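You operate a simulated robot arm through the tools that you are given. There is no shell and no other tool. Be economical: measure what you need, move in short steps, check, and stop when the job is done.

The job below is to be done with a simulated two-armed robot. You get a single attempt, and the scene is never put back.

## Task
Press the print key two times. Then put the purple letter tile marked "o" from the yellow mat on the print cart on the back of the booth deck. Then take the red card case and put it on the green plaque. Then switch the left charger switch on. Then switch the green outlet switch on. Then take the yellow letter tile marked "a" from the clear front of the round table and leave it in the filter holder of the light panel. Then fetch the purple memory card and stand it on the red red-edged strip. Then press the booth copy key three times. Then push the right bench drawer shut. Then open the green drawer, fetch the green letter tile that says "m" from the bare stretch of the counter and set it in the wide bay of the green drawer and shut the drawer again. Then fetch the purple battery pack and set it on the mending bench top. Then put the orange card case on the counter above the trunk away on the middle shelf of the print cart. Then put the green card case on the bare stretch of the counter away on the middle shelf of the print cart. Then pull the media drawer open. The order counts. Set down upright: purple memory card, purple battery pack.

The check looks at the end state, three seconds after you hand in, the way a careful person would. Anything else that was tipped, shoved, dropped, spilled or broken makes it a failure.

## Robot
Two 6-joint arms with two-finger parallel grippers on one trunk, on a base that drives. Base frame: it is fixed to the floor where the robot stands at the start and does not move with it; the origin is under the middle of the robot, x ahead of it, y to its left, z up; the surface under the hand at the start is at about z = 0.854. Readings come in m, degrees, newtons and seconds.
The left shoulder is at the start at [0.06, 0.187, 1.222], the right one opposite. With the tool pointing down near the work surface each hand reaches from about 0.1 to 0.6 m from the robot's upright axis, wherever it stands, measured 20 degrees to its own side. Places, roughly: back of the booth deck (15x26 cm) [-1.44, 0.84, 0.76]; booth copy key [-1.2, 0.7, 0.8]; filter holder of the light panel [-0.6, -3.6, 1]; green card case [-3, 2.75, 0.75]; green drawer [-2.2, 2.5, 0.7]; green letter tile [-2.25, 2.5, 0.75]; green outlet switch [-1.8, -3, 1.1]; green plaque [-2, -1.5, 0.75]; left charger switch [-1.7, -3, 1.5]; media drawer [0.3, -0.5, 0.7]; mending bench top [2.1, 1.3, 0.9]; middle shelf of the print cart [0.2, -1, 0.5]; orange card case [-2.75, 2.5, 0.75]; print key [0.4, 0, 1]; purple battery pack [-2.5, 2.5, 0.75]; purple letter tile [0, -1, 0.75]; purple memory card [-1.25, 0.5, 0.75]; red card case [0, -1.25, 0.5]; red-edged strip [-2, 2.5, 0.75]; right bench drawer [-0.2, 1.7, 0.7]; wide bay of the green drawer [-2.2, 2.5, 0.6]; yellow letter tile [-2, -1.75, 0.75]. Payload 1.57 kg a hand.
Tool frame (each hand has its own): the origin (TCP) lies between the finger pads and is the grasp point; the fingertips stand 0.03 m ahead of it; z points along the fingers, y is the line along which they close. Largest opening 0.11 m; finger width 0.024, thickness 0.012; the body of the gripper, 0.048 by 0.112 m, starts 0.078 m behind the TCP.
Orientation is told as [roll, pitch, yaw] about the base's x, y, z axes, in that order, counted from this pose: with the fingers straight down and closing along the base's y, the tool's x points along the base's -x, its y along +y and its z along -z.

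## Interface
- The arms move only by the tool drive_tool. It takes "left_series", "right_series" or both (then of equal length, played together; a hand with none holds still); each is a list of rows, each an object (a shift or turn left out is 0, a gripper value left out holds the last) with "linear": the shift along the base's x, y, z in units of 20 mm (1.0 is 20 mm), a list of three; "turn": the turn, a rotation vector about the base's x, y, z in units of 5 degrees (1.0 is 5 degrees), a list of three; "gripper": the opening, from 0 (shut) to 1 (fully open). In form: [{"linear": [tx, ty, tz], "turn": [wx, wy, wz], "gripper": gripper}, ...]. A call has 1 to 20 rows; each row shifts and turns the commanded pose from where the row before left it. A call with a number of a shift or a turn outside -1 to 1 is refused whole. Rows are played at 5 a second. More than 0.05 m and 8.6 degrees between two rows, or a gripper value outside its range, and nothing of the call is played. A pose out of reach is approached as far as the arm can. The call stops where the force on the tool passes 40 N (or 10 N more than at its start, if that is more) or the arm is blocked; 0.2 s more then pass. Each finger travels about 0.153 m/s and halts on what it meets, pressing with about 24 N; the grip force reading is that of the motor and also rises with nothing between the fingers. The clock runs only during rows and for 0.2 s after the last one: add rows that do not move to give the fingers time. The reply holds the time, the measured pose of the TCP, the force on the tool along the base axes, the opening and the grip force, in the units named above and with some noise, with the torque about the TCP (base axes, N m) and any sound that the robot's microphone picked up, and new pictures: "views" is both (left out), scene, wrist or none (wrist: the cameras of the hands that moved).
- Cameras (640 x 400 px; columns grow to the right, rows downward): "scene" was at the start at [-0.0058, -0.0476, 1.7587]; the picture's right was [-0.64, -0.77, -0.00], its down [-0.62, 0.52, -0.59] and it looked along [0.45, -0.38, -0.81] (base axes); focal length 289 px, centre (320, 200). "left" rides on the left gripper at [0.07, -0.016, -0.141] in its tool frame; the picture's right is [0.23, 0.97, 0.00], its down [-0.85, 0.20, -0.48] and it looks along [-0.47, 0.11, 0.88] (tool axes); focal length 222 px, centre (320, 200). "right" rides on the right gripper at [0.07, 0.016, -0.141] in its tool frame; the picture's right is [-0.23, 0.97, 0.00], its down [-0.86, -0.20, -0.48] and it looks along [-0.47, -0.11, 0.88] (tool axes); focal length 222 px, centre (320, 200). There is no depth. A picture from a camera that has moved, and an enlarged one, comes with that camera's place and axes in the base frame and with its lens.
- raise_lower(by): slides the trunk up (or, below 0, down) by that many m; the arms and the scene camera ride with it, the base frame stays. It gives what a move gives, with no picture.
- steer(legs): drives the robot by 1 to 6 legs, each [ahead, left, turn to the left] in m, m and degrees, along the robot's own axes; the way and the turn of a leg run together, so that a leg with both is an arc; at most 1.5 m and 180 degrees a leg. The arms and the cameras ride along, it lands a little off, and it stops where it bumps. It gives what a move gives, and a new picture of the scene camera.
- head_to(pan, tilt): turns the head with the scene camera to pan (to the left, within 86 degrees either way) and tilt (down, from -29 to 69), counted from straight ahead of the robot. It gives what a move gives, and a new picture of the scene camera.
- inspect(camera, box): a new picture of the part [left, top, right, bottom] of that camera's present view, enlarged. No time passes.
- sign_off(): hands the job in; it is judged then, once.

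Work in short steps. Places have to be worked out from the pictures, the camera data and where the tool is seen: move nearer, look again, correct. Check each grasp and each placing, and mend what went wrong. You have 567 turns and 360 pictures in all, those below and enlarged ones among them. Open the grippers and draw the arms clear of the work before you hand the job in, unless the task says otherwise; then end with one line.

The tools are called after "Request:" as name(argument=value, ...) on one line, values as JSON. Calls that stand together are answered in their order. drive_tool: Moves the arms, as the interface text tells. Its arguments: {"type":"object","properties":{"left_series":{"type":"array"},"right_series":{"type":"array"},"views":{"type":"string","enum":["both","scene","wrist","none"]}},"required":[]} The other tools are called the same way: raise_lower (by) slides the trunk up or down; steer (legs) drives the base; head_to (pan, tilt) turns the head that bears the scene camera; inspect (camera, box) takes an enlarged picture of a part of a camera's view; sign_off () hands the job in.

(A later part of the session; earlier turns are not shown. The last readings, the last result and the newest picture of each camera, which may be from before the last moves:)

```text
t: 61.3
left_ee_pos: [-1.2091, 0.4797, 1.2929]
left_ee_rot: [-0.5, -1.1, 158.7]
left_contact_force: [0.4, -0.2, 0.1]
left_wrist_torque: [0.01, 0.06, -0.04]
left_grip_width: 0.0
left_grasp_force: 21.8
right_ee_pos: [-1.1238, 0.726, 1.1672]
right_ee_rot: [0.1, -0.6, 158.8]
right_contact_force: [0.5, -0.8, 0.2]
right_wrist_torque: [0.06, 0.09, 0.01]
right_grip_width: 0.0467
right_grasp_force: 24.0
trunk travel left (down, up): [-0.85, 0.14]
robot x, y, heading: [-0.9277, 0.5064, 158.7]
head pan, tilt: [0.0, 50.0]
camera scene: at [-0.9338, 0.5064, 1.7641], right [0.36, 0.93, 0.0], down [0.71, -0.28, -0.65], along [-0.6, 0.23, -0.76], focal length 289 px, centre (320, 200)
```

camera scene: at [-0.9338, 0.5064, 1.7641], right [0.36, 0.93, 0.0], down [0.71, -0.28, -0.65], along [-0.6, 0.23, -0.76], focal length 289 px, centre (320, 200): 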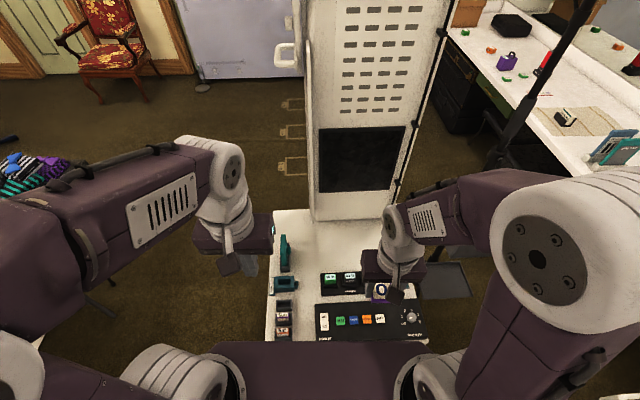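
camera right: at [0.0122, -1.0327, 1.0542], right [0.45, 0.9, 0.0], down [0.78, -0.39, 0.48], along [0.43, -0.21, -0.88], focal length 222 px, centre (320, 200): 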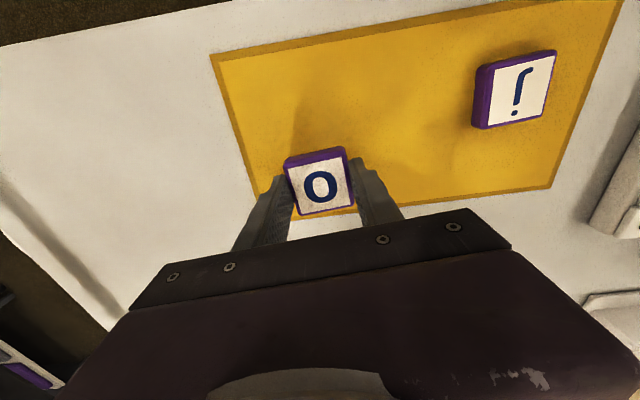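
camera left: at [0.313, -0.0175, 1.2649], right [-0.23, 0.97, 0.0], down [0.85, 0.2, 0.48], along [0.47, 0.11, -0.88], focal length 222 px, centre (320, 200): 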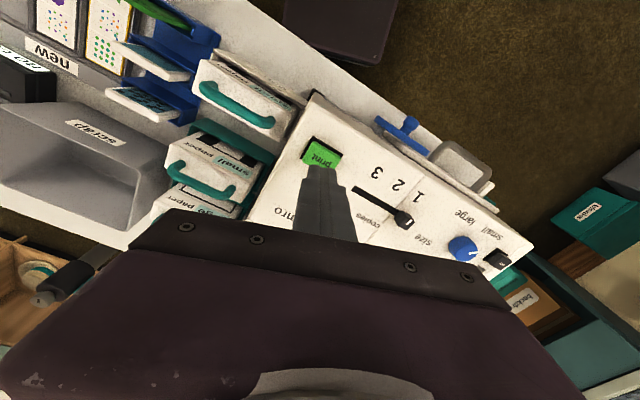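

Good clearance. I lower the trunk by 0.1 and advance 3 cm more.

Request:
raise_lower(by=-0.1)

Request:
steer(legs=[[0.03, 0, 0]])

Request:
drive_tool(right_series=[{"linear": [-0.95, 0.36, 0]}, {"linear": [-0.95, 0.36, 0]}, {"linear": [-0.95, 0.36, 0]}, {"linear": [-0.95, 0.36, 0]}, {"linear": [-0.95, 0.36, 0]}, {"linear": [-0.95, 0.36, 0]}, {"linear": [-0.95, 0.36, 0]}, {"linear": [-0.95, 0.36, 0]}, {"linear": [-0.95, 0.36, -0.5]}, {"linear": [-0.95, 0.36, -0.5]}, {"linear": [-0.95, 0.36, -0.5]}, {"linear": [-0.95, 0.36, -0.5]}, {"linear": [-0.95, 0.36, -0.5]}, {"linear": [-0.95, 0.36, -0.5]}])

```text
t: 62.6
left_ee_pos: [-1.2158, 0.4818, 1.1904]
left_ee_rot: [-0.5, -0.8, 158.6]
left_contact_force: [0.0, 0.0, -0.4]
left_wrist_torque: [0.0, -0.01, 0.03]
left_grip_width: 0.0
left_grasp_force: 21.4
right_ee_pos: [-1.1305, 0.7279, 1.0648]
right_ee_rot: [-0.1, -0.2, 158.7]
right_contact_force: [0.3, 0.5, -0.1]
right_wrist_torque: [-0.01, 0.01, 0.01]
right_grip_width: 0.0471
right_grasp_force: 24.3
trunk travel left (down, up): [-0.75, 0.24]
robot x, y, heading: [-0.9243, 0.502, 159.0]
head pan, tilt: [0.0, 50.0]
```

```text
t: 63.5
left_ee_pos: [-1.2266, 0.4859, 1.1906]
left_ee_rot: [-0.5, -0.8, 159.2]
left_contact_force: [0.1, -0.9, -0.4]
left_wrist_torque: [-0.03, -0.02, -0.01]
left_grip_width: 0.0002
left_grasp_force: 21.0
right_ee_pos: [-1.1426, 0.7327, 1.0664]
right_ee_rot: [0.0, -0.2, 159.4]
right_contact_force: [-0.4, 0.6, -0.6]
right_wrist_torque: [0.0, 0.01, -0.01]
right_grip_width: 0.047
right_grasp_force: 23.9
trunk travel left (down, up): [-0.75, 0.24]
robot x, y, heading: [-0.9368, 0.5103, 159.5]
head pan, tilt: [0.0, 50.0]
stopped in leg 1: the robot was blocked; the commanded pose is now the measured one
camera scene: at [-0.9555, 0.5163, 1.664], right [0.35, 0.94, 0.0], down [0.72, -0.27, -0.64], along [-0.6, 0.23, -0.77], focal length 289 px, centre (320, 200)
```

scene: 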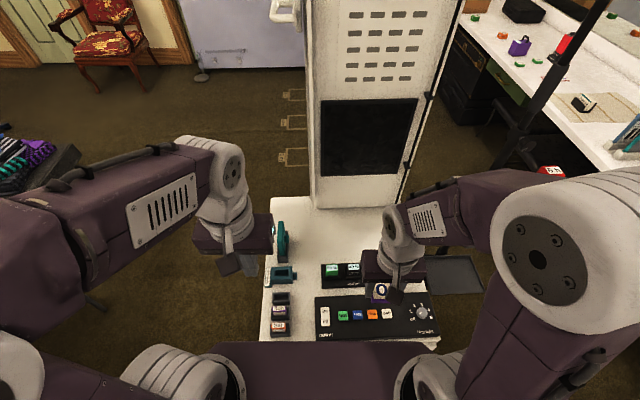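

```text
t: 66.5
left_ee_pos: [-1.2274, 0.4861, 1.1908]
left_ee_rot: [-0.5, -0.8, 159.2]
left_contact_force: [0.6, -0.2, 0.2]
left_wrist_torque: [-0.02, -0.05, -0.03]
left_grip_width: 0.0003
left_grasp_force: 21.4
right_ee_pos: [-1.4093, 0.8336, 1.0053]
right_ee_rot: [0.1, -0.1, 159.4]
right_contact_force: [0.0, 0.0, -0.6]
right_wrist_torque: [-0.04, -0.01, 0.0]
right_grip_width: 0.0468
right_grasp_force: 24.6
trunk travel left (down, up): [-0.75, 0.24]
robot x, y, heading: [-0.9359, 0.5142, 159.4]
head pan, tilt: [0.0, 50.0]
camera scene: at [-0.9557, 0.5171, 1.664], right [0.35, 0.94, 0.0], down [0.72, -0.27, -0.64], along [-0.6, 0.23, -0.77], focal length 289 px, centre (320, 200)
camera right: at [-1.3499, 0.792, 1.1473], right [-0.56, -0.83, 0.0], down [-0.73, 0.49, 0.48], along [-0.4, 0.27, -0.88], focal length 222 px, centre (320, 200)
```

scene: 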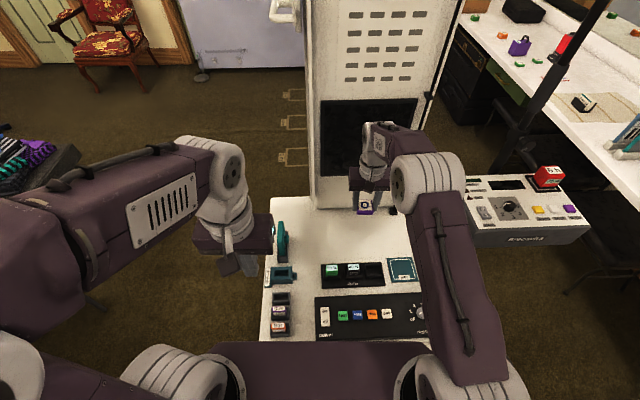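
right: 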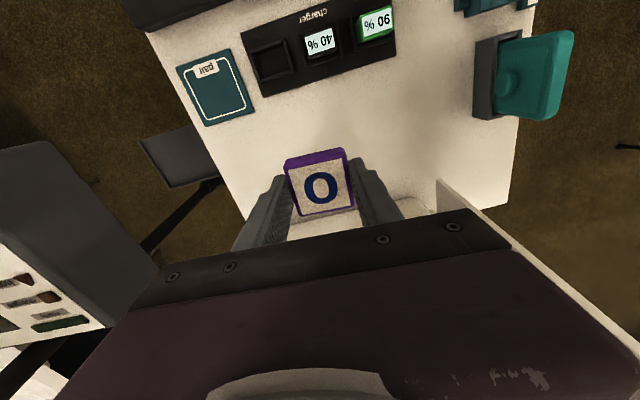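

The tile is above the free back of the deck. I lower it to just above the surface.

Request:
drive_tool(right_series=[{"linear": [-0.5, 0.2, -1]}, {"linear": [0, 0, -1]}, {"linear": [0, 0, -1]}, {"linear": [0, 0, -1]}, {"linear": [0, 0, -1]}, {"linear": [0, 0, -1]}, {"linear": [0, 0, -1]}, {"linear": [0, 0, -1]}, {"linear": [0, 0, -1]}, {"linear": [0, 0, -0.5]}], views="wrist")

```text
t: 68.7
left_ee_pos: [-1.2256, 0.4839, 1.1912]
left_ee_rot: [-0.5, -0.7, 159.3]
left_contact_force: [-0.6, 0.0, -0.8]
left_wrist_torque: [-0.01, 0.02, 0.0]
left_grip_width: 0.0
left_grasp_force: 21.2
right_ee_pos: [-1.4179, 0.8381, 0.8166]
right_ee_rot: [0.1, -0.3, 159.3]
right_contact_force: [-0.1, 0.8, -0.5]
right_wrist_torque: [-0.01, -0.03, 0.01]
right_grip_width: 0.0465
right_grasp_force: 24.6
trunk travel left (down, up): [-0.75, 0.24]
robot x, y, heading: [-0.9363, 0.5114, 159.2]
head pan, tilt: [0.0, 50.0]
camera right: at [-1.3582, 0.7978, 0.9569], right [-0.56, -0.83, 0.0], down [-0.73, 0.49, 0.48], along [-0.4, 0.27, -0.88], focal length 222 px, centre (320, 200)
```

right: 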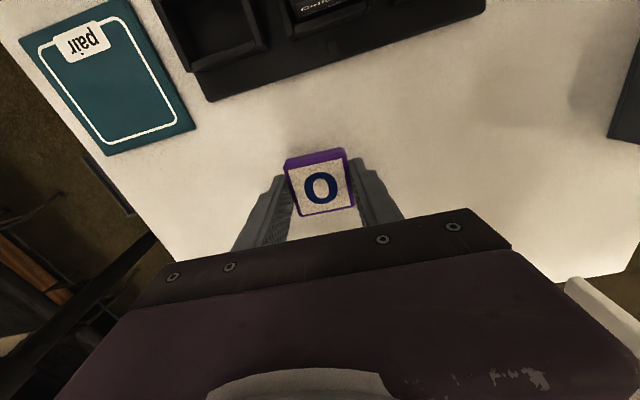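

Close to the surface now. I go down in small steps until contact.

Request:
drive_tool(right_series=[{"linear": [0, 0, -0.3]}, {"linear": [0, 0, -0.3]}, {"linear": [0, 0, -0.2]}, {"linear": [0, 0, -0.2]}, {"linear": [0, 0, -0.2]}, {"linear": [0, 0, -0.2]}, {"linear": [0, 0, -0.2]}], views="none")

```text
t: 70.3
left_ee_pos: [-1.2246, 0.4834, 1.1921]
left_ee_rot: [-0.5, -0.9, 159.2]
left_contact_force: [0.0, 0.1, -0.9]
left_wrist_torque: [0.01, -0.03, -0.02]
left_grip_width: 0.0
left_grasp_force: 21.4
right_ee_pos: [-1.4169, 0.8355, 0.79]
right_ee_rot: [-0.1, -0.6, 159.4]
right_contact_force: [-1.5, 5.5, 19.2]
right_wrist_torque: [0.21, -0.23, 0.12]
right_grip_width: 0.0467
right_grasp_force: 23.9
right hand out of reach, approached as far as the arm can: row 7
trunk travel left (down, up): [-0.75, 0.24]
robot x, y, heading: [-0.9358, 0.5101, 159.6]
head pan, tilt: [0.0, 50.0]
```

Contact at z 0.79. I release and lift straight up.

Request:
drive_tool(right_series=[{"gripper": 0.8}, {}, {"linear": [0, 0, 0.5]}, {"linear": [0, 0, 1]}, {"linear": [0, 0, 1]}, {"linear": [0, 0, 1]}, {"linear": [0, 0, 1]}, {"linear": [0, 0, 1]}, {"linear": [0, 0, 1]}, {"linear": [0, 0, 1]}, {"linear": [0, 0, 1]}, {"linear": [0, 0, 1]}], views="wrist")

```text
t: 72.9
left_ee_pos: [-1.2252, 0.4844, 1.1916]
left_ee_rot: [-0.5, -1.0, 159.1]
left_contact_force: [0.5, -1.0, -0.2]
left_wrist_torque: [0.0, 0.01, 0.01]
left_grip_width: 0.0002
left_grasp_force: 21.6
right_ee_pos: [-1.415, 0.8363, 0.9773]
right_ee_rot: [0.0, -0.2, 159.4]
right_contact_force: [0.4, 0.0, -0.6]
right_wrist_torque: [0.01, 0.01, -0.02]
right_grip_width: 0.0883
right_grasp_force: 0.0
trunk travel left (down, up): [-0.75, 0.24]
robot x, y, heading: [-0.9352, 0.5103, 159.3]
head pan, tilt: [0.0, 50.0]
camera right: at [-1.3556, 0.7966, 1.1183], right [-0.56, -0.83, 0.0], down [-0.73, 0.49, 0.48], along [-0.4, 0.27, -0.88], focal length 222 px, centre (320, 200)
```

right: 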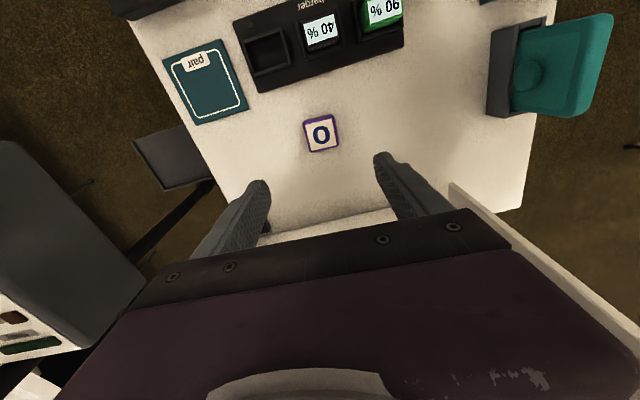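

The tile is placed well. I retract the right arm, then back away and head for the red card case on the cart.

Request:
drive_tool(right_series=[{"linear": [0.95, -0.36, 0.5]}, {"linear": [0.95, -0.36, 0.5]}, {"linear": [0.95, -0.36, 0.5]}, {"linear": [0.95, -0.36, 0.5]}, {"linear": [0.95, -0.36, 0.5]}, {"linear": [0.95, -0.36, 0.5]}, {"linear": [0.95, -0.36, 0.5]}, {"linear": [0.95, -0.36, 0.5]}, {"linear": [0.95, -0.36, 0.5]}, {"linear": [0.95, -0.36, 0]}, {"linear": [0.95, -0.36, 0]}, {"linear": [0.95, -0.36, 0]}, {"linear": [0.95, -0.36, 0]}], views="none")

Request:
inspect(camera="scene", box=[250, 260, 450, 350])

```text
t: 75.7
left_ee_pos: [-1.2241, 0.485, 1.1917]
left_ee_rot: [-0.5, -0.8, 159.1]
left_contact_force: [-0.4, -0.6, -0.7]
left_wrist_torque: [0.0, 0.03, -0.02]
left_grip_width: 0.0002
left_grasp_force: 21.8
right_ee_pos: [-1.1684, 0.742, 1.067]
right_ee_rot: [-0.1, -0.2, 159.3]
right_contact_force: [0.3, 0.6, 1.1]
right_wrist_torque: [0.02, 0.05, 0.0]
right_grip_width: 0.0878
right_grasp_force: 0.2
trunk travel left (down, up): [-0.75, 0.24]
robot x, y, heading: [-0.9361, 0.5109, 159.6]
head pan, tilt: [0.0, 50.0]
```

```text
3.20 times, centred on (350, 305) of scene
camera zoom: at [-0.9535, 0.5162, 1.664], right [0.35, 0.94, 0.0], down [0.72, -0.27, -0.64], along [-0.6, 0.23, -0.77], focal length 926 px, centre (224, -136)
```

zoom: 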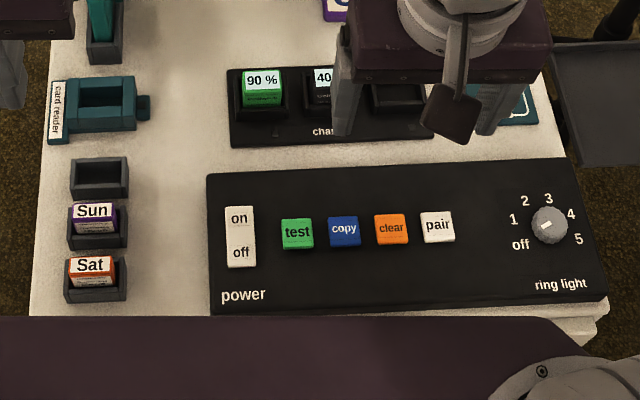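

I noted copy key ≈ (-1.186, 0.726) and the purple "Sun" card ≈ (-1.275, 0.512). Now I back off and turn toward the cart.

Request:
steer(legs=[[-0.5, 0, 0], [0, 0, -172.5], [0.4, -0.55, 0], [0, -0.5, 0]])

Request:
head_to(pan=-30, tilt=55)

```text
t: 91.5
left_ee_pos: [-0.0293, -0.7112, 1.1902]
left_ee_rot: [-0.5, -0.9, -12.4]
left_contact_force: [0.3, 0.4, -0.2]
left_wrist_torque: [-0.02, 0.01, 0.02]
left_grip_width: 0.0
left_grasp_force: 21.6
right_ee_pos: [-0.0465, -0.973, 1.0669]
right_ee_rot: [0.0, -0.1, -12.2]
right_contact_force: [-0.3, 0.2, 0.6]
right_wrist_torque: [0.01, 0.0, -0.01]
right_grip_width: 0.088
right_grasp_force: 0.1
trunk travel left (down, up): [-0.75, 0.24]
robot x, y, heading: [-0.3114, -0.7801, -12.5]
head pan, tilt: [0.0, 50.0]
camera scene: at [-0.2963, -0.7833, 1.664], right [-0.21, -0.98, 0.0], down [-0.75, 0.16, -0.64], along [0.63, -0.14, -0.77], focal length 289 px, centre (320, 200)
```

scene: 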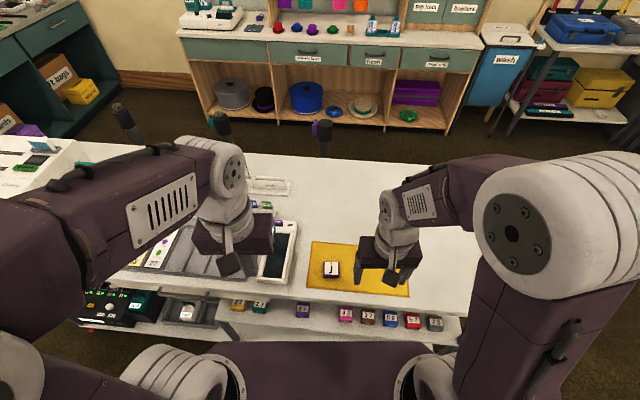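

```text
t: 92.5
left_ee_pos: [-0.0295, -0.7119, 1.1911]
left_ee_rot: [-0.5, -0.9, -12.4]
left_contact_force: [0.0, -0.8, -0.7]
left_wrist_torque: [0.04, -0.01, -0.01]
left_grip_width: 0.0
left_grasp_force: 21.2
right_ee_pos: [-0.0465, -0.9724, 1.067]
right_ee_rot: [0.0, -0.2, -12.1]
right_contact_force: [-0.3, 0.5, -0.1]
right_wrist_torque: [0.01, 0.01, -0.02]
right_grip_width: 0.0879
right_grasp_force: 0.2
trunk travel left (down, up): [-0.75, 0.24]
robot x, y, heading: [-0.3082, -0.78, -12.1]
head pan, tilt: [-30.0, 55.0]
camera scene: at [-0.3184, -0.8161, 1.6575], right [-0.67, -0.74, 0.0], down [-0.61, 0.55, -0.57], along [0.42, -0.39, -0.82], focal length 289 px, centre (320, 200)
```

scene: 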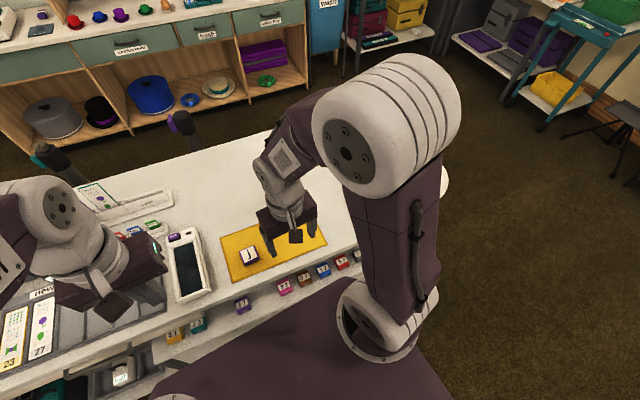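

A row of small card cases sits on the shelf under the cart's front. I enlarge them.

Request:
inspect(camera="scene", box=[150, 230, 370, 370])

Request:
inspect(camera="right", box=[0, 0, 640, 400])

```text
2.86 times, centred on (260, 300) of scene
camera zoom: at [-0.3184, -0.8161, 1.6575], right [-0.67, -0.74, 0.0], down [-0.61, 0.55, -0.57], along [0.42, -0.39, -0.82], focal length 827 px, centre (491, -86)
```

zoom: 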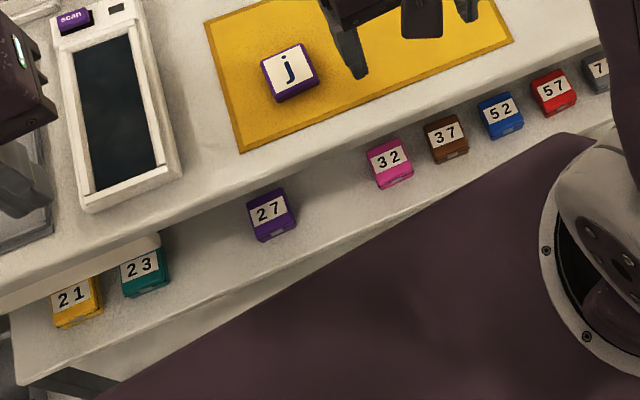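

```text
1.00 times, centred on (320, 200) of right (not enlarged: the box is as wide or as high as the picture)
camera zoom: at [-0.1122, -0.9435, 1.2077], right [0.43, 0.9, 0.0], down [0.79, -0.38, 0.48], along [0.44, -0.21, -0.88], focal length 222 px, centre (320, 200)
```

zoom: 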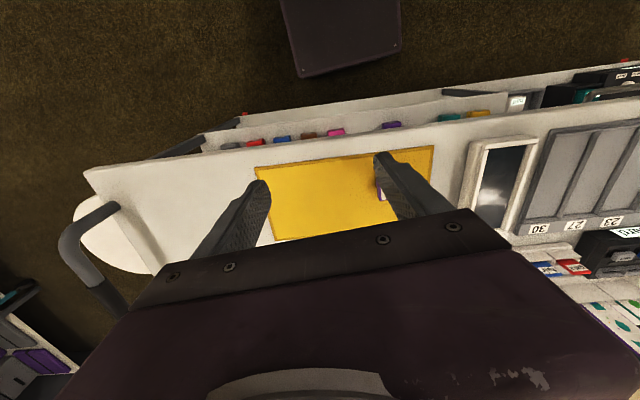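

The red case "57" is near (-0.04, -1.19, 0.55) on the middle shelf, under the cart's front overhang, and the cart is turned about -21°. I'll use a 45° tilted approach with the right hand. First I align the base to the cart.

Request:
drive_tool(right_series=[{"linear": [-1, 0.2, 0.3]}, {"linear": [-1, 0.2, 0.3]}, {"linear": [-1, 0.2, 0.3]}, {"linear": [-1, 0.2, 0.3]}], left_series=[{"linear": [-1, 0.2, 0]}, {"linear": [-1, 0.2, 0]}, {"linear": [-1, 0.2, 0]}, {"linear": [-1, 0.2, 0]}], views="none")

Request:
steer(legs=[[-0.04, -0.14, -9]])

```text
t: 93.5
left_ee_pos: [-0.0688, -0.7263, 1.1721]
left_ee_rot: [-0.4, -0.9, -12.3]
left_contact_force: [-0.2, 0.4, 0.5]
left_wrist_torque: [0.0, -0.02, 0.0]
left_grip_width: 0.0
left_grasp_force: 21.7
left hand out of reach, approached as far as the arm can: row 2, 3, 4
right_ee_pos: [-0.111, -0.9561, 1.1012]
right_ee_rot: [0.1, -0.2, -12.2]
right_contact_force: [-0.1, 0.4, -0.4]
right_wrist_torque: [-0.01, -0.02, 0.0]
right_grip_width: 0.088
right_grasp_force: 0.2
right hand out of reach, approached as far as the arm can: row 3, 4
trunk travel left (down, up): [-0.75, 0.24]
robot x, y, heading: [-0.3107, -0.7819, -12.2]
head pan, tilt: [-30.0, 55.0]
```

```text
t: 94.8
left_ee_pos: [-0.1395, -0.8874, 1.1703]
left_ee_rot: [-0.5, -0.8, -21.6]
left_contact_force: [-0.2, -0.3, 0.5]
left_wrist_torque: [0.0, 0.01, -0.01]
left_grip_width: 0.0001
left_grasp_force: 21.1
right_ee_pos: [-0.2183, -1.1067, 1.101]
right_ee_rot: [-0.1, -0.1, -21.6]
right_contact_force: [0.6, 0.6, 1.3]
right_wrist_torque: [-0.02, 0.03, -0.02]
right_grip_width: 0.0881
right_grasp_force: 0.1
trunk travel left (down, up): [-0.75, 0.24]
robot x, y, heading: [-0.3895, -0.9046, -21.4]
head pan, tilt: [-30.0, 55.0]
camera scene: at [-0.401, -0.9348, 1.6575], right [-0.78, -0.62, 0.0], down [-0.51, 0.64, -0.57], along [0.36, -0.45, -0.82], focal length 289 px, centre (320, 200)
```

scene: 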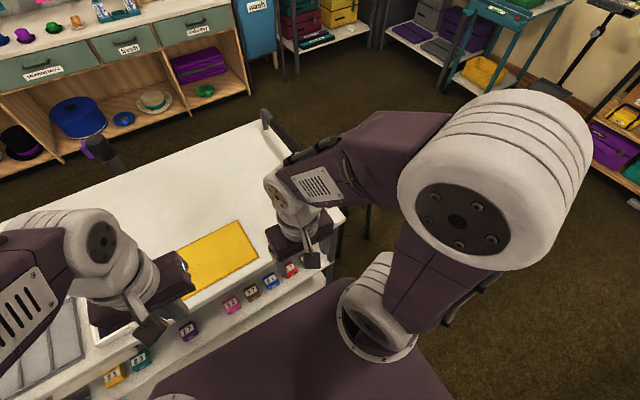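

Base is aligned. I lower the trunk by 0.2 and tilt the right hand 45° forward.

Request:
raise_lower(by=-0.2)

Request:
drive_tool(right_series=[{"turn": [-0.358, -0.934, 0], "gripper": 0.64}, {"turn": [-0.358, -0.934, 0]}, {"turn": [-0.358, -0.934, 0]}, {"turn": [-0.358, -0.934, 0]}, {"turn": [-0.358, -0.934, 0]}, {"turn": [-0.358, -0.934, 0]}, {"turn": [-0.358, -0.934, 0]}, {"turn": [-0.358, -0.934, 0]}, {"turn": [-0.358, -0.934, 0]}])

```text
t: 97.0
left_ee_pos: [-0.1404, -0.888, 0.9724]
left_ee_rot: [-0.4, -0.8, -21.5]
left_contact_force: [-0.1, 0.2, -0.3]
left_wrist_torque: [0.04, 0.02, -0.02]
left_grip_width: 0.0
left_grasp_force: 21.0
right_ee_pos: [-0.2194, -1.1071, 0.9015]
right_ee_rot: [0.1, -0.1, -21.5]
right_contact_force: [0.4, -1.2, 0.0]
right_wrist_torque: [0.0, -0.02, 0.0]
right_grip_width: 0.0879
right_grasp_force: 0.0
trunk travel left (down, up): [-0.55, 0.44]
robot x, y, heading: [-0.3924, -0.9044, -21.4]
head pan, tilt: [-30.0, 55.0]
```

```text
t: 99.0
left_ee_pos: [-0.1413, -0.8881, 0.9711]
left_ee_rot: [-0.3, -0.8, -21.6]
left_contact_force: [0.7, 0.1, 0.6]
left_wrist_torque: [0.02, 0.01, 0.01]
left_grip_width: 0.0003
left_grasp_force: 21.5
right_ee_pos: [-0.1009, -1.0829, 1.0015]
right_ee_rot: [0.6, -45.1, -21.6]
right_contact_force: [-1.5, 0.2, 0.1]
right_wrist_torque: [-0.01, 0.02, 0.03]
right_grip_width: 0.0704
right_grasp_force: 0.0
right hand out of reach, approached as far as the arm can: row 1, 2, 3, 4, 5, 6, 7, 8, 9
trunk travel left (down, up): [-0.55, 0.44]
robot x, y, heading: [-0.3894, -0.9056, -21.5]
head pan, tilt: [-30.0, 55.0]
camera scene: at [-0.403, -0.9371, 1.4575], right [-0.78, -0.62, 0.0], down [-0.51, 0.64, -0.57], along [0.36, -0.45, -0.82], focal length 289 px, centre (320, 200)
camera right: at [-0.2342, -1.0144, 1.0507], right [0.5, 0.85, 0.17], down [0.17, -0.29, 0.94], along [0.85, -0.45, -0.29], focal length 222 px, centre (320, 200)
```

scene: 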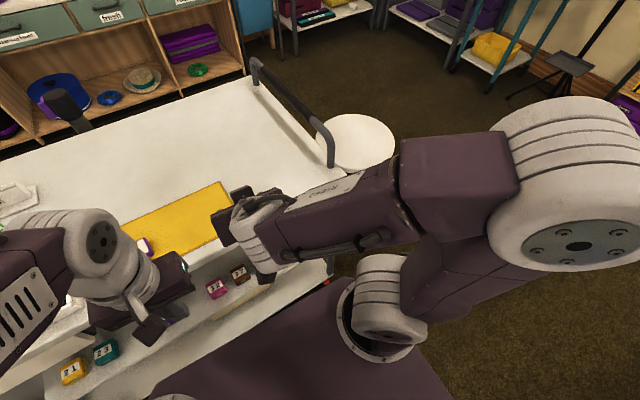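
right: 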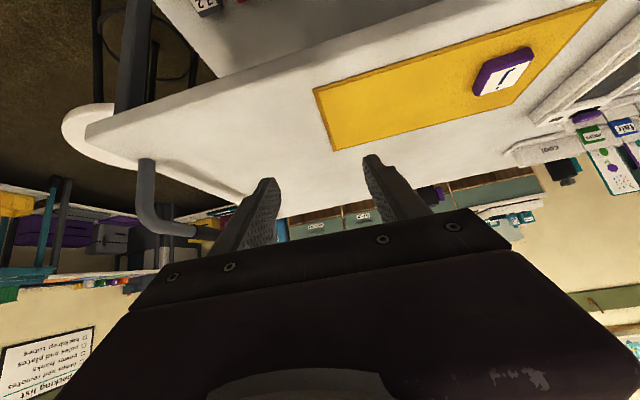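

With the tilt the hand was pushed forward (too close to fold). I back up 4 cm, raise the trunk 0.1, and lower the hand in front of the cart edge step by step.

Request:
steer(legs=[[-0.04, 0, 0]])

Request:
raise_lower(by=0.1)

Request:
drive_tool(right_series=[{"linear": [0, 0, -0.3]}, {"linear": [0, 0, -0.3]}], views="none")

```text
t: 99.9
left_ee_pos: [-0.1784, -0.8738, 0.9725]
left_ee_rot: [-0.4, -0.9, -21.8]
left_contact_force: [-0.7, -0.1, 0.2]
left_wrist_torque: [-0.01, -0.01, -0.02]
left_grip_width: 0.0002
left_grasp_force: 20.9
right_ee_pos: [-0.1373, -1.0684, 1.0005]
right_ee_rot: [0.3, -45.1, -21.6]
right_contact_force: [0.0, -0.2, -0.3]
right_wrist_torque: [0.01, -0.03, 0.01]
right_grip_width: 0.0703
right_grasp_force: 0.1
trunk travel left (down, up): [-0.55, 0.44]
robot x, y, heading: [-0.4242, -0.8879, -21.7]
head pan, tilt: [-30.0, 55.0]
camera scene: at [-0.4401, -0.9224, 1.4575], right [-0.78, -0.62, 0.0], down [-0.51, 0.64, -0.57], along [0.36, -0.45, -0.82], focal length 289 px, centre (320, 200)
```

scene: 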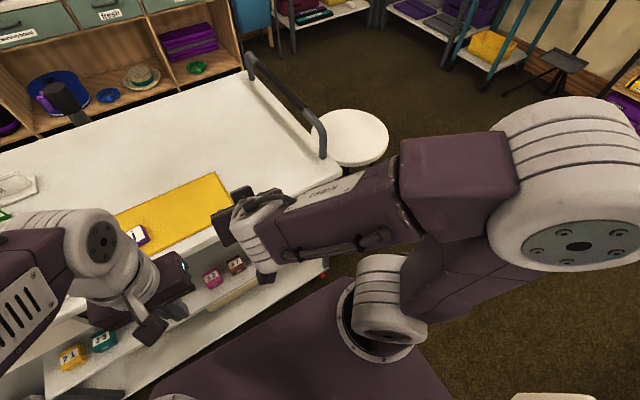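

```text
t: 101.2
left_ee_pos: [-0.1785, -0.8749, 1.0716]
left_ee_rot: [-0.3, -0.9, -21.7]
left_contact_force: [0.1, 0.0, -0.6]
left_wrist_torque: [0.02, 0.02, 0.01]
left_grip_width: 0.0
left_grasp_force: 21.5
right_ee_pos: [-0.1382, -1.0694, 1.1008]
right_ee_rot: [0.4, -45.1, -21.6]
right_contact_force: [0.5, -1.1, 0.4]
right_wrist_torque: [-0.01, -0.01, -0.01]
right_grip_width: 0.0706
right_grasp_force: 0.0
trunk travel left (down, up): [-0.65, 0.34]
robot x, y, heading: [-0.4308, -0.8879, -21.7]
head pan, tilt: [-30.0, 55.0]
```

```text
t: 101.8
left_ee_pos: [-0.178, -0.8742, 1.0715]
left_ee_rot: [-0.4, -0.8, -21.6]
left_contact_force: [0.5, -0.5, 0.2]
left_wrist_torque: [0.02, 0.03, 0.0]
left_grip_width: 0.0
left_grasp_force: 22.1
right_ee_pos: [-0.1317, -1.0653, 1.0915]
right_ee_rot: [0.4, -44.9, -21.8]
right_contact_force: [0.4, 0.1, 0.5]
right_wrist_torque: [-0.07, 0.04, 0.03]
right_grip_width: 0.0703
right_grasp_force: 0.1
right hand out of reach, approached as far as the arm can: row 1, 2
trunk travel left (down, up): [-0.65, 0.34]
robot x, y, heading: [-0.4285, -0.8886, -21.4]
head pan, tilt: [-30.0, 55.0]
```

Still limited; I keep lowering and watch how the measured pose follows.

Request:
drive_tool(right_series=[{"linear": [0, 0, -1]}, {"linear": [0, 0, -1]}, {"linear": [0, 0, -1]}], views="none")

```text
t: 102.6
left_ee_pos: [-0.1787, -0.8741, 1.0713]
left_ee_rot: [-0.5, -0.8, -21.7]
left_contact_force: [-0.1, -0.8, 0.5]
left_wrist_torque: [0.0, 0.0, 0.01]
left_grip_width: 0.0002
left_grasp_force: 22.2
right_ee_pos: [-0.1074, -1.0515, 1.0505]
right_ee_rot: [0.3, -44.8, -21.7]
right_contact_force: [0.0, 0.0, -0.2]
right_wrist_torque: [0.01, 0.06, 0.03]
right_grip_width: 0.0705
right_grasp_force: 0.2
right hand out of reach, approached as far as the arm can: row 1, 2, 3
trunk travel left (down, up): [-0.65, 0.34]
robot x, y, heading: [-0.4294, -0.8857, -21.6]
head pan, tilt: [-30.0, 55.0]
```

The wrist is too close to the shoulder here. I'll untilt, go down with the tool vertical in front of the cart, and tilt at the lower height.

Request:
drive_tool(right_series=[{"turn": [0.358, 0.934, 0]}, {"turn": [0.358, 0.934, 0]}, {"turn": [0.358, 0.934, 0]}, {"turn": [0.358, 0.934, 0]}, {"turn": [0.358, 0.934, 0]}, {"turn": [0.358, 0.934, 0]}, {"turn": [0.358, 0.934, 0]}, {"turn": [0.358, 0.934, 0]}, {"turn": [0.358, 0.934, 0]}, {}], views="none")

```text
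t: 104.8
left_ee_pos: [-0.1798, -0.8737, 1.0727]
left_ee_rot: [-0.3, -0.9, -21.7]
left_contact_force: [0.5, 0.7, -0.6]
left_wrist_torque: [-0.04, 0.02, -0.02]
left_grip_width: 0.0
left_grasp_force: 21.2
right_ee_pos: [-0.1107, -1.0527, 1.0519]
right_ee_rot: [-0.1, -0.1, -21.5]
right_contact_force: [0.6, 0.2, -0.9]
right_wrist_torque: [-0.01, 0.0, 0.01]
right_grip_width: 0.0707
right_grasp_force: 0.1
trunk travel left (down, up): [-0.65, 0.34]
robot x, y, heading: [-0.4283, -0.8865, -21.4]
head pan, tilt: [-30.0, 55.0]
```

Now I pull the hand back from the edge and shift it right to the case's line.

Request:
drive_tool(right_series=[{"linear": [-0.9, -0.43, 0]}, {"linear": [-0.9, -0.43, 0]}, {"linear": [-0.9, -0.43, 0]}, {"linear": [-0.9, -0.43, 0]}, {"linear": [-0.9, -0.43, 0]}, {"linear": [-0.9, -0.43, 0]}, {"linear": [-0.9, -0.43, 0]}, {}], views="none")

```text
t: 106.6
left_ee_pos: [-0.1778, -0.8743, 1.0718]
left_ee_rot: [-0.4, -0.9, -21.7]
left_contact_force: [-0.2, 0.9, 0.7]
left_wrist_torque: [-0.02, 0.02, 0.02]
left_grip_width: 0.0
left_grasp_force: 21.6
right_ee_pos: [-0.2344, -1.112, 1.0505]
right_ee_rot: [0.0, 0.0, -21.5]
right_contact_force: [0.0, 0.5, -0.8]
right_wrist_torque: [-0.04, 0.0, 0.0]
right_grip_width: 0.0703
right_grasp_force: 0.1
trunk travel left (down, up): [-0.65, 0.34]
robot x, y, heading: [-0.426, -0.8891, -21.4]
head pan, tilt: [-30.0, 55.0]
```

Well placed in front of the edge. Down 0.35 with the tool vertical.

Request:
drive_tool(right_series=[{"linear": [0, 0, -1]}, {"linear": [0, 0, -1]}, {"linear": [0, 0, -1]}, {"linear": [0, 0, -1]}, {"linear": [0, 0, -1]}, {"linear": [0, 0, -1]}, {"linear": [0, 0, -1]}, {"linear": [0, 0, -1]}, {"linear": [0, 0, -1]}, {"linear": [0, 0, -1]}, {"linear": [0, 0, -1]}, {"linear": [0, 0, -1]}, {"linear": [0, 0, -1]}, {"linear": [0, 0, -1]}, {"linear": [0, 0, -1]}, {"linear": [0, 0, -1]}, {}], views="wrist")

```text
t: 110.2
left_ee_pos: [-0.177, -0.8733, 1.0728]
left_ee_rot: [-0.4, -0.8, -21.8]
left_contact_force: [0.9, -0.9, 0.5]
left_wrist_torque: [0.01, 0.01, 0.0]
left_grip_width: 0.0001
left_grasp_force: 21.5
right_ee_pos: [-0.2233, -1.1131, 0.732]
right_ee_rot: [-0.2, -0.1, -21.4]
right_contact_force: [0.2, -0.4, 0.1]
right_wrist_torque: [0.01, -0.03, -0.03]
right_grip_width: 0.0703
right_grasp_force: 0.0
right hand out of reach, approached as far as the arm can: row 6, 7, 8
trunk travel left (down, up): [-0.65, 0.34]
robot x, y, heading: [-0.4284, -0.8848, -21.5]
head pan, tilt: [-30.0, 55.0]
camera right: at [-0.2824, -1.0715, 0.8727], right [0.57, 0.82, 0.0], down [0.72, -0.5, 0.48], along [0.39, -0.27, -0.88], focal length 222 px, centre (320, 200)
```

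right: 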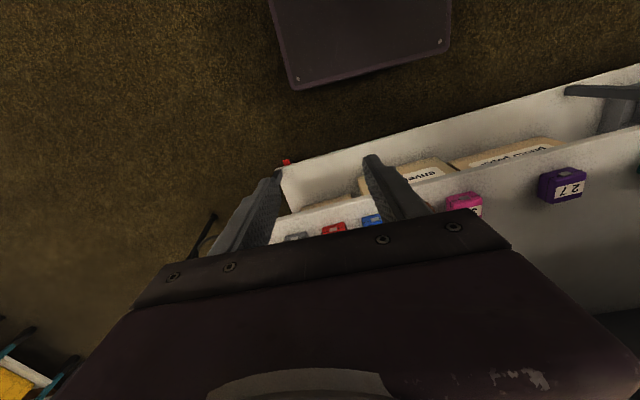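

Triangulating again, the red case is lower: about (0.005, -1.24, 0.41). I lower the trunk by 0.12 and then tilt the hand.

Request:
raise_lower(by=-0.12)

Request:
drive_tool(right_series=[{"turn": [-0.358, -0.934, 0]}, {"turn": [-0.358, -0.934, 0]}, {"turn": [-0.358, -0.934, 0]}, {"turn": [-0.358, -0.934, 0]}, {"turn": [-0.358, -0.934, 0]}, {"turn": [-0.358, -0.934, 0]}, {"turn": [-0.358, -0.934, 0]}, {"turn": [-0.358, -0.934, 0]}, {"turn": [-0.358, -0.934, 0]}, {}], views="wrist")

```text
t: 111.7
left_ee_pos: [-0.1785, -0.8734, 0.9515]
left_ee_rot: [-0.5, -0.8, -21.7]
left_contact_force: [-0.2, 0.1, 0.3]
left_wrist_torque: [-0.02, -0.01, -0.01]
left_grip_width: 0.0
left_grasp_force: 21.2
right_ee_pos: [-0.2228, -1.1122, 0.6123]
right_ee_rot: [-0.1, 0.0, -21.5]
right_contact_force: [0.5, 0.1, -0.9]
right_wrist_torque: [-0.02, -0.01, -0.02]
right_grip_width: 0.0704
right_grasp_force: 0.1
trunk travel left (down, up): [-0.53, 0.46]
robot x, y, heading: [-0.4242, -0.8891, -21.6]
head pan, tilt: [-30.0, 55.0]
```

```text
t: 113.9
left_ee_pos: [-0.1787, -0.8745, 0.9516]
left_ee_rot: [-0.4, -0.8, -21.7]
left_contact_force: [-0.3, 0.9, 0.9]
left_wrist_torque: [0.01, 0.04, 0.01]
left_grip_width: 0.0003
left_grasp_force: 21.6
right_ee_pos: [-0.1088, -1.0478, 0.7374]
right_ee_rot: [1.2, -45.0, -25.4]
right_contact_force: [0.0, -0.1, -0.9]
right_wrist_torque: [0.0, -0.01, -0.03]
right_grip_width: 0.0702
right_grasp_force: 0.0
right hand out of reach, approached as far as the arm can: row 4, 5, 6, 7, 8, 9
trunk travel left (down, up): [-0.53, 0.46]
robot x, y, heading: [-0.4299, -0.8885, -21.6]
head pan, tilt: [-30.0, 55.0]
camera right: at [-0.2371, -0.9723, 0.7886], right [0.55, 0.82, 0.17], down [0.16, -0.31, 0.94], along [0.82, -0.49, -0.29], focal length 222 px, centre (320, 200)
```

right: 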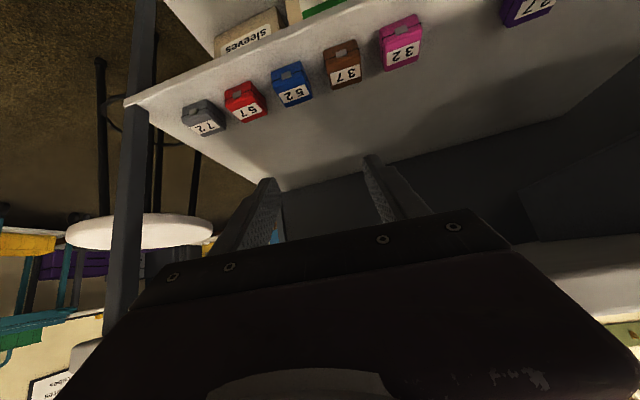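

Now I can see the cases clearly: red "57" near (0.01, -1.245, 0.43). I move the hand right and down, correcting the yaw.

Request:
drive_tool(right_series=[{"linear": [-0.36, -0.93, -0.4], "turn": [0, 0, 0.8]}, {"linear": [-0.36, -0.93, -0.4]}, {"linear": [-0.36, -0.93, -0.4]}, {"linear": [-0.36, -0.93, -0.4]}, {"linear": [-0.36, -0.93, -0.4]}, {"linear": [-0.36, -0.93, -0.4]}, {"linear": [-0.36, -0.93, -0.4]}, {"linear": [0, 0, -1]}, {"linear": [0, 0, -1]}, {"linear": [0, 0, -1]}, {}], views="wrist")

```text
t: 116.3
left_ee_pos: [-0.1795, -0.8744, 0.9519]
left_ee_rot: [-0.4, -0.9, -21.6]
left_contact_force: [-0.1, -0.6, -0.7]
left_wrist_torque: [-0.01, 0.03, -0.01]
left_grip_width: 0.0
left_grasp_force: 21.0
right_ee_pos: [-0.0424, -1.1029, 0.712]
right_ee_rot: [0.3, -44.7, -17.7]
right_contact_force: [0.6, -0.3, -0.5]
right_wrist_torque: [-0.01, 0.0, 0.01]
right_grip_width: 0.0704
right_grasp_force: 0.0
right hand out of reach, approached as far as the arm can: row 1, 2, 3, 4, 5, 6, 7, 8, 9, 10
trunk travel left (down, up): [-0.53, 0.46]
robot x, y, heading: [-0.4285, -0.8873, -21.5]
head pan, tilt: [-30.0, 55.0]
camera right: at [-0.1797, -1.0438, 0.7639], right [0.45, 0.88, 0.16], down [0.2, -0.28, 0.94], along [0.87, -0.39, -0.3], focal length 222 px, centre (320, 200)
```

right: 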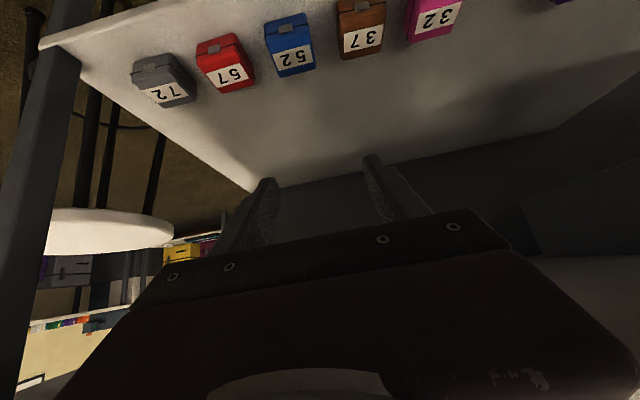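

The arm is too folded here. I shift the base left along the cart by 0.2 m, so that the right arm can extend sideways to the case.

Request:
steer(legs=[[0, 0.2, 0]])

Request:
drive_tool(right_series=[{"linear": [-0.7, -0.67, 0]}, {"linear": [-0.7, -0.67, 0]}, {"linear": [-0.7, -0.67, 0]}, {"linear": [-0.36, -0.93, -0.3]}, {"linear": [-0.36, -0.93, -0.3]}, {"linear": [-0.36, -0.93, -0.3]}, {}], views="none")

```text
t: 118.0
left_ee_pos: [-0.1036, -0.6815, 0.9515]
left_ee_rot: [-0.5, -0.7, -21.8]
left_contact_force: [-0.5, 0.2, -0.9]
left_wrist_torque: [-0.05, -0.02, 0.0]
left_grip_width: 0.0
left_grasp_force: 21.4
right_ee_pos: [0.0335, -0.9128, 0.7125]
right_ee_rot: [0.4, -44.7, -17.7]
right_contact_force: [0.0, 0.3, -0.2]
right_wrist_torque: [-0.02, -0.01, -0.02]
right_grip_width: 0.0703
right_grasp_force: 0.1
trunk travel left (down, up): [-0.53, 0.46]
robot x, y, heading: [-0.3534, -0.6939, -21.4]
head pan, tilt: [-30.0, 55.0]
camera scene: at [-0.3642, -0.7313, 1.4375], right [-0.78, -0.62, 0.0], down [-0.51, 0.64, -0.57], along [0.36, -0.45, -0.82], focal length 289 px, centre (320, 200)
```

scene: 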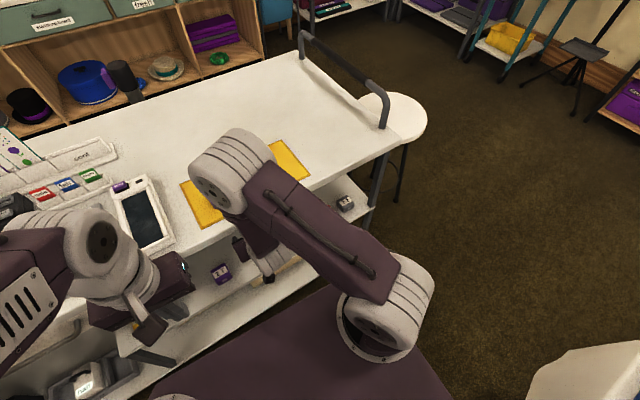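

```text
t: 118.5
left_ee_pos: [-0.1035, -0.6821, 0.9512]
left_ee_rot: [-0.4, -0.8, -21.6]
left_contact_force: [0.1, -0.2, -0.1]
left_wrist_torque: [0.0, -0.02, 0.01]
left_grip_width: 0.0
left_grasp_force: 21.5
right_ee_pos: [0.0236, -0.9267, 0.7168]
right_ee_rot: [-0.1, -43.3, -16.9]
right_contact_force: [-3.6, 4.8, -5.1]
right_wrist_torque: [-0.53, -0.47, -0.2]
right_grip_width: 0.0703
right_grasp_force: 0.0
right hand out of reach, approached as far as the arm can: row 1, 2
trunk travel left (down, up): [-0.53, 0.46]
robot x, y, heading: [-0.3534, -0.6975, -21.5]
head pan, tilt: [-30.0, 55.0]
stopped in row 2 (right hand): the force on the tool passed its limit at 51 N (the readings are from after the stop); the commanded pose is now the measured one
```

The hand touched something, and the elbow is above the mat. I undo that step a little and look closely.

Request:
drive_tool(right_series=[{"linear": [0.5, 0.6, -0.3]}], views="both")

Request:
inspect(camera="scene", box=[130, 110, 390, 310])

```text
t: 118.9
left_ee_pos: [-0.1026, -0.6833, 0.9523]
left_ee_rot: [-0.3, -0.8, -21.7]
left_contact_force: [-0.3, -0.1, 0.3]
left_wrist_torque: [-0.01, 0.0, 0.02]
left_grip_width: 0.0003
left_grasp_force: 21.3
right_ee_pos: [0.0327, -0.9161, 0.7101]
right_ee_rot: [-0.1, -43.3, -17.0]
right_contact_force: [-3.7, 0.7, -3.1]
right_wrist_torque: [0.01, -0.51, -0.03]
right_grip_width: 0.0703
right_grasp_force: 0.0
trunk travel left (down, up): [-0.53, 0.46]
robot x, y, heading: [-0.3515, -0.6946, -21.8]
head pan, tilt: [-30.0, 55.0]
camera scene: at [-0.3648, -0.7316, 1.4375], right [-0.78, -0.62, 0.0], down [-0.51, 0.64, -0.57], along [0.36, -0.45, -0.82], focal length 289 px, centre (320, 200)
camera right: at [-0.1035, -0.8566, 0.765], right [0.44, 0.88, 0.15], down [0.22, -0.28, 0.94], along [0.87, -0.38, -0.32], focal length 222 px, centre (320, 200)
```

scene: 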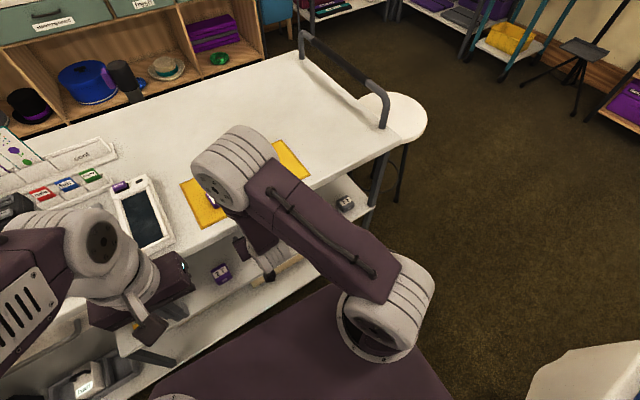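
right: 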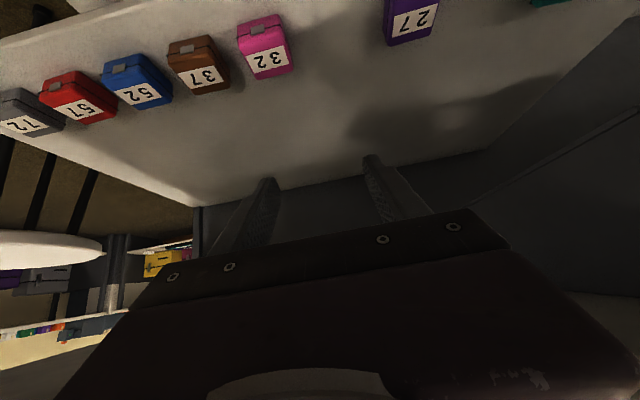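

```text
2.00 times, centred on (260, 210) of scene
camera zoom: at [-0.3648, -0.7316, 1.4375], right [-0.78, -0.62, 0.0], down [-0.51, 0.64, -0.57], along [0.36, -0.45, -0.82], focal length 579 px, centre (440, 180)
```

zoom: 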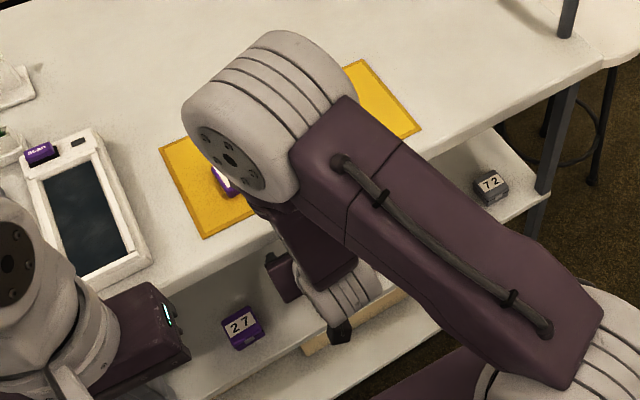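

The forearm hooks over the cart edge in this configuration. Rotating the base clockwise swings the hand out from under the top safely.

Request:
steer(legs=[[0, 0, -20]])

```text
t: 120.4
left_ee_pos: [-0.1129, -0.7705, 0.9519]
left_ee_rot: [-0.4, -0.8, -41.7]
left_contact_force: [-0.8, -0.1, -0.5]
left_wrist_torque: [0.0, -0.03, -0.01]
left_grip_width: 0.0
left_grasp_force: 21.4
right_ee_pos: [-0.0648, -1.0347, 0.7101]
right_ee_rot: [0.1, -43.3, -37.1]
right_contact_force: [1.2, -0.4, -0.6]
right_wrist_torque: [-0.03, 0.0, 0.0]
right_grip_width: 0.0705
right_grasp_force: 0.2
trunk travel left (down, up): [-0.53, 0.46]
robot x, y, heading: [-0.3508, -0.6968, -42.0]
head pan, tilt: [-30.0, 55.0]
camera scene: at [-0.3759, -0.7263, 1.4375], right [-0.95, -0.31, 0.0], down [-0.26, 0.78, -0.57], along [0.18, -0.54, -0.82], focal length 289 px, centre (320, 200)
```

scene: 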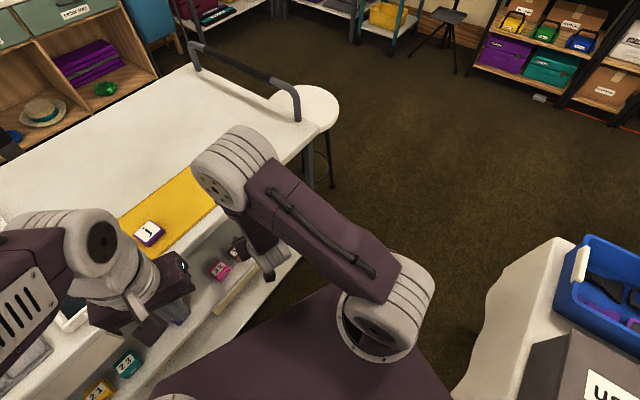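

Free of contact and tile j is undisturbed. I rotate further.

Request:
steer(legs=[[0, 0, -25]])

```text
t: 122.0
left_ee_pos: [-0.1658, -0.8649, 0.9519]
left_ee_rot: [-0.5, -0.7, -67.0]
left_contact_force: [0.1, -0.1, 1.0]
left_wrist_torque: [0.02, 0.02, -0.01]
left_grip_width: 0.0
left_grasp_force: 21.2
right_ee_pos: [-0.237, -1.1241, 0.7114]
right_ee_rot: [0.0, -43.3, -62.4]
right_contact_force: [-0.5, -0.3, -0.4]
right_wrist_torque: [-0.01, 0.01, -0.03]
right_grip_width: 0.0704
right_grasp_force: 0.1
trunk travel left (down, up): [-0.53, 0.46]
robot x, y, heading: [-0.3591, -0.6958, -67.0]
head pan, tilt: [-30.0, 55.0]
camera scene: at [-0.386, -0.7141, 1.4375], right [-0.99, 0.12, 0.0], down [0.1, 0.81, -0.57], along [-0.07, -0.57, -0.82], focal length 289 px, centre (320, 200)
```

scene: 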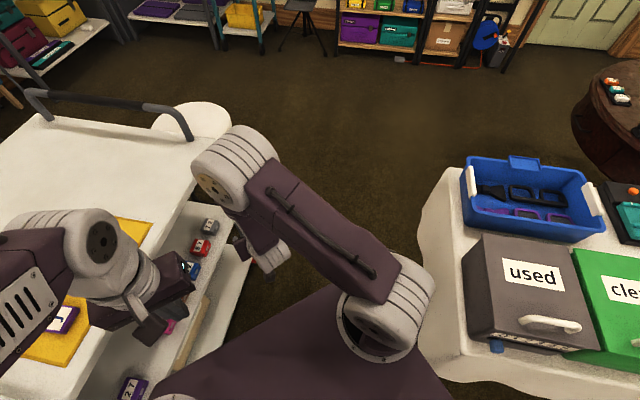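

The hand is free, and with heading -67° the right arm has good room. I yaw the hand to the cart's direction and lower it in front of the shelf.

Request:
drive_tool(right_series=[{"linear": [0.1, 0, -0.8]}, {"linear": [0.1, 0, -0.8], "turn": [0, 0, 0.5]}, {"linear": [0.44, 0.6, -0.8], "turn": [0, 0, 0.95]}, {"linear": [0.44, 0.6, -0.8], "turn": [0, 0, 0.95]}, {"linear": [0.44, 0.6, -0.8], "turn": [0, 0, 0.95]}, {"linear": [0.44, 0.6, -0.8], "turn": [0, 0, 0.95]}, {"linear": [0.44, 0.6, -0.8], "turn": [0, 0, 0.95]}, {"linear": [0.44, 0.6, -0.8], "turn": [0, 0, 0.95]}, {"linear": [0.44, 0.6, -0.8], "turn": [0, 0, 0.95]}, {"linear": [0.44, 0.6, -0.4], "turn": [0, 0, 0.95]}, {}], views="wrist")

```text
t: 124.5
left_ee_pos: [-0.1669, -0.8652, 0.952]
left_ee_rot: [-0.4, -0.7, -66.9]
left_contact_force: [0.6, 0.2, -0.2]
left_wrist_torque: [-0.01, -0.02, 0.01]
left_grip_width: 0.0002
left_grasp_force: 21.4
right_ee_pos: [-0.1332, -1.0493, 0.5714]
right_ee_rot: [0.0, -43.4, -21.8]
right_contact_force: [0.3, -1.4, -0.7]
right_wrist_torque: [0.0, -0.02, -0.01]
right_grip_width: 0.0704
right_grasp_force: 0.1
right hand out of reach, approached as far as the arm can: row 3, 4, 5, 6
trunk travel left (down, up): [-0.53, 0.46]
robot x, y, heading: [-0.3535, -0.6989, -66.8]
head pan, tilt: [-30.0, 55.0]
camera right: at [-0.2641, -0.9799, 0.6248], right [0.52, 0.84, 0.16], down [0.2, -0.29, 0.93], along [0.83, -0.45, -0.32], focal length 222 px, centre (320, 200)
```

right: 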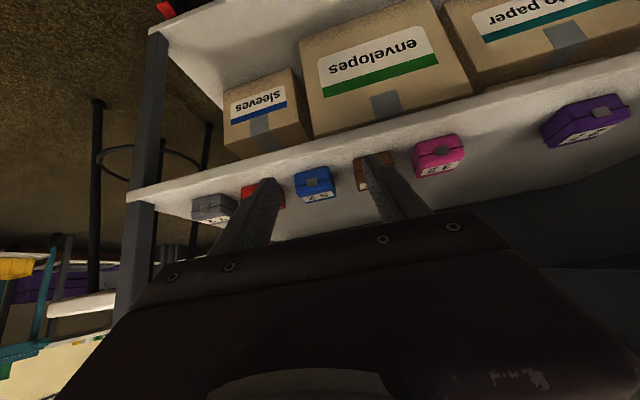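

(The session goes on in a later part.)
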